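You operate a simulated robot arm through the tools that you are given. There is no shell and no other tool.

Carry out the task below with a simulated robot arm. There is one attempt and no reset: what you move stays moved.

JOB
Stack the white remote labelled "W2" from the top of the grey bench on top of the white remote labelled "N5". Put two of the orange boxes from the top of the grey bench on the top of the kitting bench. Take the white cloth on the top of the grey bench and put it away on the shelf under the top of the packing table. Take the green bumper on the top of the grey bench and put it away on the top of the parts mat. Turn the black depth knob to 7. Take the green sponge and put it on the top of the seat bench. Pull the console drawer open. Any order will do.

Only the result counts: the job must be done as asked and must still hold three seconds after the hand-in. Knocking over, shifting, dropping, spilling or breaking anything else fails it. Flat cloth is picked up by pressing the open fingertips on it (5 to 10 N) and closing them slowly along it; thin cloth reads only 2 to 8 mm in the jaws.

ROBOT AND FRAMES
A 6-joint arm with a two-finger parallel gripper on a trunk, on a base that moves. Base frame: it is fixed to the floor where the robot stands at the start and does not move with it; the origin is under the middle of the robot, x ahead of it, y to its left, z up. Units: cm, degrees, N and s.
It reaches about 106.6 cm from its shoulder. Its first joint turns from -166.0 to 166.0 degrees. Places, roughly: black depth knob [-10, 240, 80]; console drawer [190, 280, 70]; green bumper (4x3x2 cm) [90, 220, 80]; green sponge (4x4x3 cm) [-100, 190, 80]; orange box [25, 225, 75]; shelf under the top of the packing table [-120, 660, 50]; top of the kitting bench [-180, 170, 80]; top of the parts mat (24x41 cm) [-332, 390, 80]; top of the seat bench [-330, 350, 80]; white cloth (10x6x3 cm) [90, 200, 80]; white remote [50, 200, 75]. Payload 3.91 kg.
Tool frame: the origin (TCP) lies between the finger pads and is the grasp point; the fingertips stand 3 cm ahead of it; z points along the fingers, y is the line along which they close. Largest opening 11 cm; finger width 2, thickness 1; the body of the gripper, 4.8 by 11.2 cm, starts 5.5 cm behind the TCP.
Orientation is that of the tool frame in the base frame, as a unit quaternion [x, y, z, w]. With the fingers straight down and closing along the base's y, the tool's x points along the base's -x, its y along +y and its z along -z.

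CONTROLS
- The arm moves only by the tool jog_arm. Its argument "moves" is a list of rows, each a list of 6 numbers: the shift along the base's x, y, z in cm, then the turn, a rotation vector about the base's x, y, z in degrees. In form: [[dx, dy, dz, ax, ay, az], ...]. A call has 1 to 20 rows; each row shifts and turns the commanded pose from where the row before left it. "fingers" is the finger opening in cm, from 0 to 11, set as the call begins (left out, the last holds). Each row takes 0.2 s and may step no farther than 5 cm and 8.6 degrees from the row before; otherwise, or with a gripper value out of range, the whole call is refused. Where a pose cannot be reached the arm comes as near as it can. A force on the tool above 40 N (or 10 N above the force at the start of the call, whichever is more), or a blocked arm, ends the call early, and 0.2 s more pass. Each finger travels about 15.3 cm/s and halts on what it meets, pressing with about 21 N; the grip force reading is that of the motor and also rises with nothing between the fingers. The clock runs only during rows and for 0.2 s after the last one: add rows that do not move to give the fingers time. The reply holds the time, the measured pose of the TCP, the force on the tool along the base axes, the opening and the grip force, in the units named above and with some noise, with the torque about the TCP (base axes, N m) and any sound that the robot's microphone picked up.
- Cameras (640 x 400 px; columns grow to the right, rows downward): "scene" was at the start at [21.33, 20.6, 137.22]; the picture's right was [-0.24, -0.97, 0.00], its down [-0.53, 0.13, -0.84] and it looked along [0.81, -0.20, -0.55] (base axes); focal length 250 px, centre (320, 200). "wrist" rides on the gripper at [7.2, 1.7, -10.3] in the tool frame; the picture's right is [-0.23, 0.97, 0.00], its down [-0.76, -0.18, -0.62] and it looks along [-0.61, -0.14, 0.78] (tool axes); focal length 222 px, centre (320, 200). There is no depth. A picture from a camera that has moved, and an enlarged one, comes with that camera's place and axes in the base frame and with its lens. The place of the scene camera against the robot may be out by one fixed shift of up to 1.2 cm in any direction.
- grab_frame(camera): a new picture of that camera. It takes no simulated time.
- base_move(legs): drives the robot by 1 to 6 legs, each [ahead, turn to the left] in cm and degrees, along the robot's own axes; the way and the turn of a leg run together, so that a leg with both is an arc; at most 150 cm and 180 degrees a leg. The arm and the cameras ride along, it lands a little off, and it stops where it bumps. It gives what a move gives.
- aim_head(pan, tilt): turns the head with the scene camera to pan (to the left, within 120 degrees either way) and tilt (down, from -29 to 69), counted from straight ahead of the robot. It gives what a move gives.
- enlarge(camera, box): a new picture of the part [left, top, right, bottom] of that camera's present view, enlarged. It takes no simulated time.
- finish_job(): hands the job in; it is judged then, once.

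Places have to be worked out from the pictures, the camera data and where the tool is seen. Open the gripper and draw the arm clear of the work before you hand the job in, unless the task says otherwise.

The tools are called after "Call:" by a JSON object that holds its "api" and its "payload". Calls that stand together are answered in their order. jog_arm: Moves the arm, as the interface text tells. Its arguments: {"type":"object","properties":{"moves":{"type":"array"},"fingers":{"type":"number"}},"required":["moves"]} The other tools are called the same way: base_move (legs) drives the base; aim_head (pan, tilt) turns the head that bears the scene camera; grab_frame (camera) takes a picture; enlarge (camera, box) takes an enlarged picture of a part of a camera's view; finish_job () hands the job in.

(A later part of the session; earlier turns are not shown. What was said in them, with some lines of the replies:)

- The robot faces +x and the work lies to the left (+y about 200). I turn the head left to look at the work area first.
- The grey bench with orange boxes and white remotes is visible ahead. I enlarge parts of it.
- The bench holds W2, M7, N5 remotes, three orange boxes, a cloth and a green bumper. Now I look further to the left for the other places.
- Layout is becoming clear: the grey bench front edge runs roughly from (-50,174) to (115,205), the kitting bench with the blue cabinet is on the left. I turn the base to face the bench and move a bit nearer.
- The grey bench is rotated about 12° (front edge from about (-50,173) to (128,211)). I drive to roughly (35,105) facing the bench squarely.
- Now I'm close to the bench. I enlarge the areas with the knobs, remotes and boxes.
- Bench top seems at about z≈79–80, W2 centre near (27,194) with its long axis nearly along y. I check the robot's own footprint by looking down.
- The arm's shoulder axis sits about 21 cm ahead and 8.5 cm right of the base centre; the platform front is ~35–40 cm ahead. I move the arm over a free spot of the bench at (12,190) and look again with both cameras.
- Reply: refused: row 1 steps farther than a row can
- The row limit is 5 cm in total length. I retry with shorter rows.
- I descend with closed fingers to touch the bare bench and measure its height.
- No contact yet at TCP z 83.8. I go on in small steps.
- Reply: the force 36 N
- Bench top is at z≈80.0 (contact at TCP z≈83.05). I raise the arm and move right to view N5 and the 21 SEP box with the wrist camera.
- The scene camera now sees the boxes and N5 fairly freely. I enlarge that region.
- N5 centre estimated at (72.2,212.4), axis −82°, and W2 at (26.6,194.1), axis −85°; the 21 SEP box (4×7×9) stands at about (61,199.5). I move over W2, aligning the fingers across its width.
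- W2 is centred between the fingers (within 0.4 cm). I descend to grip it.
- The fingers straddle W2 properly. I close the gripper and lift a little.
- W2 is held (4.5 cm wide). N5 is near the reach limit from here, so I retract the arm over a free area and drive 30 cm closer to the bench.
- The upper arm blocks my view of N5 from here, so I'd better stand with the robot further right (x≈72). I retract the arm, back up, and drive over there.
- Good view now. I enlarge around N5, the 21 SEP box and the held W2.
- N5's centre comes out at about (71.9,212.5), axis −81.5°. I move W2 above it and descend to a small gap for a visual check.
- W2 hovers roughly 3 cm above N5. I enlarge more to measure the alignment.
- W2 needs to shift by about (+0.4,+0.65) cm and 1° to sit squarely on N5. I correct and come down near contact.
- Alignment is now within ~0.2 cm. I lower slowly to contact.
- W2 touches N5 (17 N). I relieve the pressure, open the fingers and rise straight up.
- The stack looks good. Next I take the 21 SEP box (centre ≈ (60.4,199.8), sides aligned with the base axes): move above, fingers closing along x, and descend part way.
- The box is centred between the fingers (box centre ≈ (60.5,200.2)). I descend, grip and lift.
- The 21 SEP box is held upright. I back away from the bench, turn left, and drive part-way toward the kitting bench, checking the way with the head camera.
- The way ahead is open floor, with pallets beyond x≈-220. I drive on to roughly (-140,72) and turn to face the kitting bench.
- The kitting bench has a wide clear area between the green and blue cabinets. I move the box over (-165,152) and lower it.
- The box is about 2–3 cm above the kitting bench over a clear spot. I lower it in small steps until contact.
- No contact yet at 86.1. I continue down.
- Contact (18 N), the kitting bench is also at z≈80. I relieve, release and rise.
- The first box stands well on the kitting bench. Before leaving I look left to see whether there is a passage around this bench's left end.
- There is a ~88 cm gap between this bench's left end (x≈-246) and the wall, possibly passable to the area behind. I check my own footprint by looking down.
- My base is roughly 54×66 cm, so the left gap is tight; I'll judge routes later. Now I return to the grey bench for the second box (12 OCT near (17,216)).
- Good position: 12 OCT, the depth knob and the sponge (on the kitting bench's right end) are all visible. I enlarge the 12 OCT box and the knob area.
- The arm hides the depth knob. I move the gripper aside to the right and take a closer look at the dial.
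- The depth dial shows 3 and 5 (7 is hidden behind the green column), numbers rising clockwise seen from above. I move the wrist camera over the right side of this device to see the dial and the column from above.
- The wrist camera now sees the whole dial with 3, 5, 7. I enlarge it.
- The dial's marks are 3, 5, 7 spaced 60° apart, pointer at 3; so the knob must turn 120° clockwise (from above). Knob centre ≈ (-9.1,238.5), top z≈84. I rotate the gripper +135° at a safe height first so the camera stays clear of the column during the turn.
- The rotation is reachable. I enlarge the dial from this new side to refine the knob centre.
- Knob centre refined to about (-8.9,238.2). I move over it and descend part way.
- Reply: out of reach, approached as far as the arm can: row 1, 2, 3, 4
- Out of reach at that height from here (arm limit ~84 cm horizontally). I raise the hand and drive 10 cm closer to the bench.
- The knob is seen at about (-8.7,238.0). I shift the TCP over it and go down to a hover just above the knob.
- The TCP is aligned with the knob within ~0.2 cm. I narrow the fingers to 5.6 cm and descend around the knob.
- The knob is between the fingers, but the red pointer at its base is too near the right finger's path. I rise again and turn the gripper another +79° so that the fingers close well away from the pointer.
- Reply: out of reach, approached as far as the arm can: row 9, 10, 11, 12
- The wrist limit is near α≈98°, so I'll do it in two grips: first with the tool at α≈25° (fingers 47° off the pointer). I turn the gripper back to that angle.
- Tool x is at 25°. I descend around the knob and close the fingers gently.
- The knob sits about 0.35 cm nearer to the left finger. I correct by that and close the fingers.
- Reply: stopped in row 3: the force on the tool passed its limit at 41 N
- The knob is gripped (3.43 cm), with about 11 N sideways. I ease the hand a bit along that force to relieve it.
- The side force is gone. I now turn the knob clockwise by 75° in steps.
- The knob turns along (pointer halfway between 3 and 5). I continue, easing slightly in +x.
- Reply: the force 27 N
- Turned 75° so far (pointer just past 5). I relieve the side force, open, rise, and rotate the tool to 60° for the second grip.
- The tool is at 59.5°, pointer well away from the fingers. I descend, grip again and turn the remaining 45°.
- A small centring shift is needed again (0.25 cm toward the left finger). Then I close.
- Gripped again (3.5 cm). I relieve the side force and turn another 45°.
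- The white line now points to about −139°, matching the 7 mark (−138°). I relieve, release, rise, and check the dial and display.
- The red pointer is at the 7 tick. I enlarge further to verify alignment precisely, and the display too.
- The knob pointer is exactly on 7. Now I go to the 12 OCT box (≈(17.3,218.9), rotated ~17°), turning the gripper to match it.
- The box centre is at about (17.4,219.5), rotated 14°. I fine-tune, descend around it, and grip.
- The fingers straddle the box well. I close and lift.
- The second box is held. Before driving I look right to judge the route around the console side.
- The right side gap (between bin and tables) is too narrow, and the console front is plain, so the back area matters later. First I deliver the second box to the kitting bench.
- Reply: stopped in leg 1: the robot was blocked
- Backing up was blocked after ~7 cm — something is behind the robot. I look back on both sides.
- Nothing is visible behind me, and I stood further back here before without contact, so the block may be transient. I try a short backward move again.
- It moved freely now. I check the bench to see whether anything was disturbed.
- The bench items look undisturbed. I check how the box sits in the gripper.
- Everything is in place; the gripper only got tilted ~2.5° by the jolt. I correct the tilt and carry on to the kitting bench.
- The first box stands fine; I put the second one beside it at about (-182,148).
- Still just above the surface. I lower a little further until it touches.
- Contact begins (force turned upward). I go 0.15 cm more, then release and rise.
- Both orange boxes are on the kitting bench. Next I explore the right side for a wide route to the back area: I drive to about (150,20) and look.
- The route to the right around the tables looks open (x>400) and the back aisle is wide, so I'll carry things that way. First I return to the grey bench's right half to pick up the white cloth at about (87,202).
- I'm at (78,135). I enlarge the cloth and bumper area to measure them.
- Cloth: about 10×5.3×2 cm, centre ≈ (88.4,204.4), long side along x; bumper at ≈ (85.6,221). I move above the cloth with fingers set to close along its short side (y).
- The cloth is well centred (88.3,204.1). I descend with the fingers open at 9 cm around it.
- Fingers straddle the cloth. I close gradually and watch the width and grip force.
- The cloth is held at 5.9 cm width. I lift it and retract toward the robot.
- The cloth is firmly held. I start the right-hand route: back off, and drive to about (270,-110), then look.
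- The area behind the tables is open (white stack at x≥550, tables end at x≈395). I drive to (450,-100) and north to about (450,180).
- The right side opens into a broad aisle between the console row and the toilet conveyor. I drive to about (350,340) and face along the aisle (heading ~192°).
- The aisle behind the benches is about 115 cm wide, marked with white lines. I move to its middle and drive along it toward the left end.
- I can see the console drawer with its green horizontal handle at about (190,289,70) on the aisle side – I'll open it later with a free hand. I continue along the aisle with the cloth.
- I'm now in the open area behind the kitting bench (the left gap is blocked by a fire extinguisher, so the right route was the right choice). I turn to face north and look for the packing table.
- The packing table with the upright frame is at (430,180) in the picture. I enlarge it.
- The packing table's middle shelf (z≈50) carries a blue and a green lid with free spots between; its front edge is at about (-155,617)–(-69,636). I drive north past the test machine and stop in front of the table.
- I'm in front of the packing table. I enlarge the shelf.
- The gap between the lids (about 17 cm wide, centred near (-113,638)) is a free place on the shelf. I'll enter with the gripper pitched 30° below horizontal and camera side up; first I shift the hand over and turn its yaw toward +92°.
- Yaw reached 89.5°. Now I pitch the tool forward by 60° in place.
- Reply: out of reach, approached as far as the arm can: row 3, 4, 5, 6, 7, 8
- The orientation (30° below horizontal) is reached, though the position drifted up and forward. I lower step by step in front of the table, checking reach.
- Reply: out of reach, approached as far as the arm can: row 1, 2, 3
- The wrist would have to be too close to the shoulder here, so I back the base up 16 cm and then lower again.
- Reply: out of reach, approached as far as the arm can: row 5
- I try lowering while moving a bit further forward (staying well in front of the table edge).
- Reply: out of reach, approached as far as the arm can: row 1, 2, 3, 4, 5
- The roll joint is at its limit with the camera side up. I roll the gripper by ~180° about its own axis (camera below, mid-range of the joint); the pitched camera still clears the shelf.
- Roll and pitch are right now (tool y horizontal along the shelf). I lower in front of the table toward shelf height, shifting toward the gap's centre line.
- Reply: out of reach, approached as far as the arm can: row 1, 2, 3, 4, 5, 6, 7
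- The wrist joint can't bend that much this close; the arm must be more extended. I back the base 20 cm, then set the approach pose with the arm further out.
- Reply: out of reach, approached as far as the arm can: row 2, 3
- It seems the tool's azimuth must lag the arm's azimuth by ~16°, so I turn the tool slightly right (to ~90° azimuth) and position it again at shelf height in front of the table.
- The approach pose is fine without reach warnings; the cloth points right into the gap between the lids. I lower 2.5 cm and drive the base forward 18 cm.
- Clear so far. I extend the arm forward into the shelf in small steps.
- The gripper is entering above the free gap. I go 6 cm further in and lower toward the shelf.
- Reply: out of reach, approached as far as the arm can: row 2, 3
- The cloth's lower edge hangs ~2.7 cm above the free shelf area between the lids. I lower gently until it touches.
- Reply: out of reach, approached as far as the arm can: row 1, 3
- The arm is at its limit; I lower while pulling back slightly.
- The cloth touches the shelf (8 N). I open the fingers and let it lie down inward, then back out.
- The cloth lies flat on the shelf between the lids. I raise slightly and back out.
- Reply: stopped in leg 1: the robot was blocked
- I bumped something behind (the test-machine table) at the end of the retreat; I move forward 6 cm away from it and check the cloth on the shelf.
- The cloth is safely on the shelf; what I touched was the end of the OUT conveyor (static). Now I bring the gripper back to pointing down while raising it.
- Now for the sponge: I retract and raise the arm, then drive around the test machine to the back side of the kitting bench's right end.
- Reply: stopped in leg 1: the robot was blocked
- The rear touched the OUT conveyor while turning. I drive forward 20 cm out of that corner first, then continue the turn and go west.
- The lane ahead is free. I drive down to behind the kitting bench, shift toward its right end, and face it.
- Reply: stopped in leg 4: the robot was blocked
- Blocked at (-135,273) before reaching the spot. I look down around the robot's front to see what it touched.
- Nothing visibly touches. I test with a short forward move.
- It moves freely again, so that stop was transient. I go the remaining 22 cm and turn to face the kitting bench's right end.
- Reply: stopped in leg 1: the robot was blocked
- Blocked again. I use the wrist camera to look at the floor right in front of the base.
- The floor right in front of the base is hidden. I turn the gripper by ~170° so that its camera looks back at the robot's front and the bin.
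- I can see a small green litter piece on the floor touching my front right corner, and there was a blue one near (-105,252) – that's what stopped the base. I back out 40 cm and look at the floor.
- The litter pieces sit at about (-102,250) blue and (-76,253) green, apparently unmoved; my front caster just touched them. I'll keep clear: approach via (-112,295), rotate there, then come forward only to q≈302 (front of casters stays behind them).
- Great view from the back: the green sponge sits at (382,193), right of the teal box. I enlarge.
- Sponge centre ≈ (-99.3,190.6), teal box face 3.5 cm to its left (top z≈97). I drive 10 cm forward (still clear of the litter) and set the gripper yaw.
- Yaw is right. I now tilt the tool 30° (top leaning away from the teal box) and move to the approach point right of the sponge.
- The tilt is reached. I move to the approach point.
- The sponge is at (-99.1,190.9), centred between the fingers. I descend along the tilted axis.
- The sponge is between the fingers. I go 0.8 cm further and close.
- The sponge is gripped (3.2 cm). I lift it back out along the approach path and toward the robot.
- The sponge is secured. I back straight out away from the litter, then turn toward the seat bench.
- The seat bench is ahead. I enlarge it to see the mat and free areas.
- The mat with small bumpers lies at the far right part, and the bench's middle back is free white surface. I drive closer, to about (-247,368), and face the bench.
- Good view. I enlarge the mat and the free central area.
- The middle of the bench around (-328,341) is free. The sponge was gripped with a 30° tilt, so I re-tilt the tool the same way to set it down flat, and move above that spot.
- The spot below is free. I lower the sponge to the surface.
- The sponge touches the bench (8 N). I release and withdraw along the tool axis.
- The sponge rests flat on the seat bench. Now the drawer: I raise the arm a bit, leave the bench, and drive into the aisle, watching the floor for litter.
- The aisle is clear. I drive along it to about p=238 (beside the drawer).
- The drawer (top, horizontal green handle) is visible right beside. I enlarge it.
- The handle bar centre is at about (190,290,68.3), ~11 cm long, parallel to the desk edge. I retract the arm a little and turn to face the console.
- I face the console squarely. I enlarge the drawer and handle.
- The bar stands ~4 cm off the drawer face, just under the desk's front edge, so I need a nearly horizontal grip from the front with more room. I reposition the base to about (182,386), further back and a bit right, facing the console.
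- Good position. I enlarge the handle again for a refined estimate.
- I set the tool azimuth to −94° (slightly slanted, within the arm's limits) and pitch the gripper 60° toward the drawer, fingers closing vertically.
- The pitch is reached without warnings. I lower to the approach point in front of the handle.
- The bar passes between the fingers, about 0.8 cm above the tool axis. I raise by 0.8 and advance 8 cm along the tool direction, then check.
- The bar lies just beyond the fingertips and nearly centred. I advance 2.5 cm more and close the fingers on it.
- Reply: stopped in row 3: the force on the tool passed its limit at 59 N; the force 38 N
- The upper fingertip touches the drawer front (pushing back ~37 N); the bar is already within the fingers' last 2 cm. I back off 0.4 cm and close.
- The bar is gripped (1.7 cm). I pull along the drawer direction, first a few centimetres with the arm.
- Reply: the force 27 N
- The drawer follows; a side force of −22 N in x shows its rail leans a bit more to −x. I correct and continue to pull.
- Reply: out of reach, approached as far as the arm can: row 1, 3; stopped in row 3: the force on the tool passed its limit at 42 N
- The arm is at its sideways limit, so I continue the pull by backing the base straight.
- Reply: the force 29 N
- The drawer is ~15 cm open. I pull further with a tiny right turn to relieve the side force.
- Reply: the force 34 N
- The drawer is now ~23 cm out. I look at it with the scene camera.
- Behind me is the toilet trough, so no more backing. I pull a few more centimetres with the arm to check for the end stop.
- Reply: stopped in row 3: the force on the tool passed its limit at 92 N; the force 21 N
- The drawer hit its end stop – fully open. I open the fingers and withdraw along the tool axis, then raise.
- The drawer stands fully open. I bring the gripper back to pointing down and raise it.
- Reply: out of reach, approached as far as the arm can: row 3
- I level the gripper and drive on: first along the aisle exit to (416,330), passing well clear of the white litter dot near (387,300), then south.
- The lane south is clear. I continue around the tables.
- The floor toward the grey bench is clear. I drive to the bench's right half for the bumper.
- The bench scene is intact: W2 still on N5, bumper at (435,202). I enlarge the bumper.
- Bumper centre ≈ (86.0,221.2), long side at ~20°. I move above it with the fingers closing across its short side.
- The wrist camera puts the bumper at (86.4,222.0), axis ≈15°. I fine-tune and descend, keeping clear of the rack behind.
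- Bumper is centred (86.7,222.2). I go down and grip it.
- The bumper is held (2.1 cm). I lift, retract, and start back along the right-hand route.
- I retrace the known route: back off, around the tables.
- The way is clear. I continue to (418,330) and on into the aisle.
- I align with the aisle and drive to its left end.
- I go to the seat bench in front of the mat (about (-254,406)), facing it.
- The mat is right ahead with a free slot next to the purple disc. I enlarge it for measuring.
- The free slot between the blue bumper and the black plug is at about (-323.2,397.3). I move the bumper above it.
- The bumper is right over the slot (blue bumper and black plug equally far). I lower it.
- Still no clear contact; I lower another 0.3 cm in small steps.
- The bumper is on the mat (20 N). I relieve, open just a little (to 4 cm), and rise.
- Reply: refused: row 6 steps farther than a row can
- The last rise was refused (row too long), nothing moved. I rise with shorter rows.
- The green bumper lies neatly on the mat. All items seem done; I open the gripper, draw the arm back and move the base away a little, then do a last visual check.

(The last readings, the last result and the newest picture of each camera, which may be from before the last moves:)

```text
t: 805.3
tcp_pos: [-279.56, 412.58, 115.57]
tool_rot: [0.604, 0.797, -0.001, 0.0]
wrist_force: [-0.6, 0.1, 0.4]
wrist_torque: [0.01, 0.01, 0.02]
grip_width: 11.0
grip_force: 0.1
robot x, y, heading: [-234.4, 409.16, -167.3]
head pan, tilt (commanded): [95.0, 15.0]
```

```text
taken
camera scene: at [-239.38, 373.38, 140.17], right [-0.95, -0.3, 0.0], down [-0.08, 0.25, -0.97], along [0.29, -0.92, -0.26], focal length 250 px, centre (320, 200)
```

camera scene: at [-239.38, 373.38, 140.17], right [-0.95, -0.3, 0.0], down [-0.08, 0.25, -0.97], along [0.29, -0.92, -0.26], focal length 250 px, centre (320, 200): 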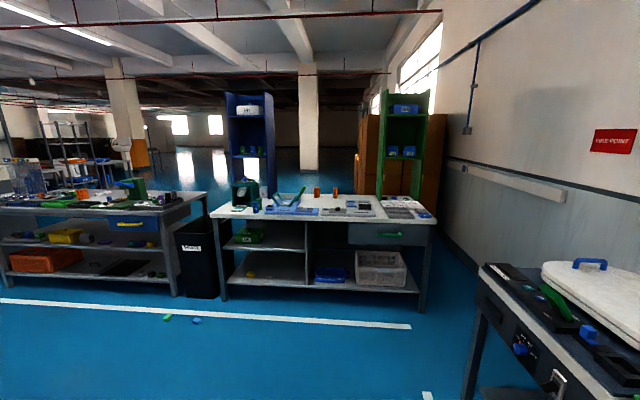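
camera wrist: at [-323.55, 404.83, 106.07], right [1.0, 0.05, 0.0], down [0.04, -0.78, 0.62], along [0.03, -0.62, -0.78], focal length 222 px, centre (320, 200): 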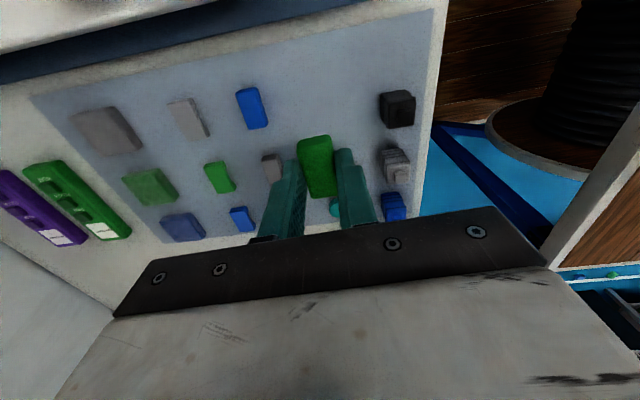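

Both orange boxes stand on the kitting bench and the sponge and bumper are in place. I enlarge the depth dial and boxes for a last check.

Call:
{"api": "enlarge", "payload": {"camera": "scene", "box": [60, 150, 220, 260]}}

Call:
{"api": "enlarge", "payload": {"camera": "scene", "box": [220, 160, 440, 300]}}

```text
3.64 times, centred on (140, 205) of scene
camera zoom: at [-239.38, 373.38, 140.17], right [-0.95, -0.3, 0.0], down [-0.08, 0.25, -0.97], along [0.29, -0.92, -0.26], focal length 909 px, centre (974, 182)
```

zoom: 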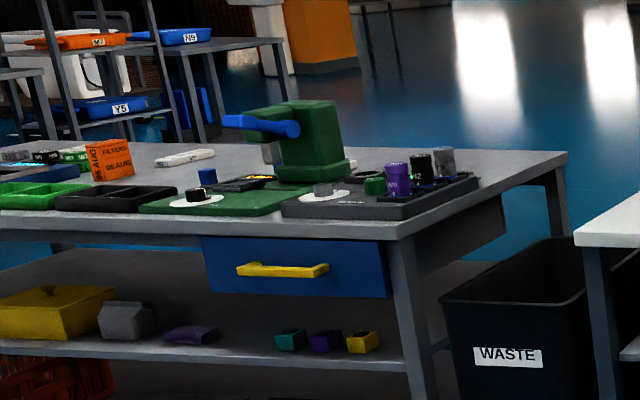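

```text
2.86 times, centred on (330, 230) of scene
camera zoom: at [-239.38, 373.38, 140.17], right [-0.95, -0.3, 0.0], down [-0.08, 0.25, -0.97], along [0.29, -0.92, -0.26], focal length 715 px, centre (291, 114)
```

zoom: 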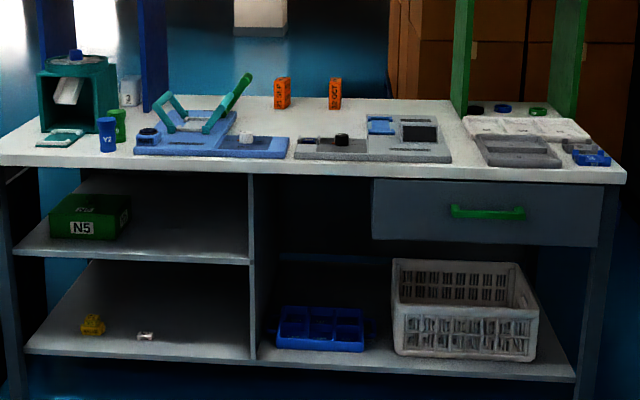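

Everything asked is in its place: boxes on the kitting bench, knob on 7, W2 on N5, cloth on the shelf, bumper on the mat, sponge on the seat bench, drawer open; gripper open and arm clear. I hand the job in.

Call:
{"api": "finish_job", "payload": {}}

```text
The job is handed in.
```

The job is handed in. The hand-in gave no score, so what follows is from my own pictures and readings. All seven parts looked done when I last saw each of them:

| Item | Where it ended up | When last seen |
|---|---|---|
| Remote W2 | Squarely on top of N5 | Intact when I came back for the bumper |
| Orange boxes 21 SEP and 12 OCT | Standing upright on top of the kitting bench | Last look before hand-in |
| White cloth | Flat on the shelf under the packing table top, between the blue and green lids | Just after placing it |
| Green bumper | In a free spot on the parts mat | Last look before hand-in |
| Black depth knob | Pointer on the 7 mark | Checked right after turning it |
| Green sponge | On top of the seat bench | Last look before hand-in |
| Console drawer | Pulled out about 25 cm, to its end stop | Just after opening it |

Two things could count against the result:

- **Bumps:** The base was stopped by contact five times. One was as I backed away from the front of the grey bench; the cause was never clear, and nothing on the bench had moved. Two were at the packing table, most likely against the end of the OUT conveyor. Two were on small blue and green litter pieces on the floor behind the benches, and the wheels rolled over the blue one. I saw no sign that anything had shifted; the litter positions agreed with earlier sightings to within a few centimetres.
- **Hard contacts:** The force limit stopped the arm several times, with a peak of 92 N when the drawer reached its end stop. I saw no damage.

At hand-in the gripper was open and the arm was clear of the work.
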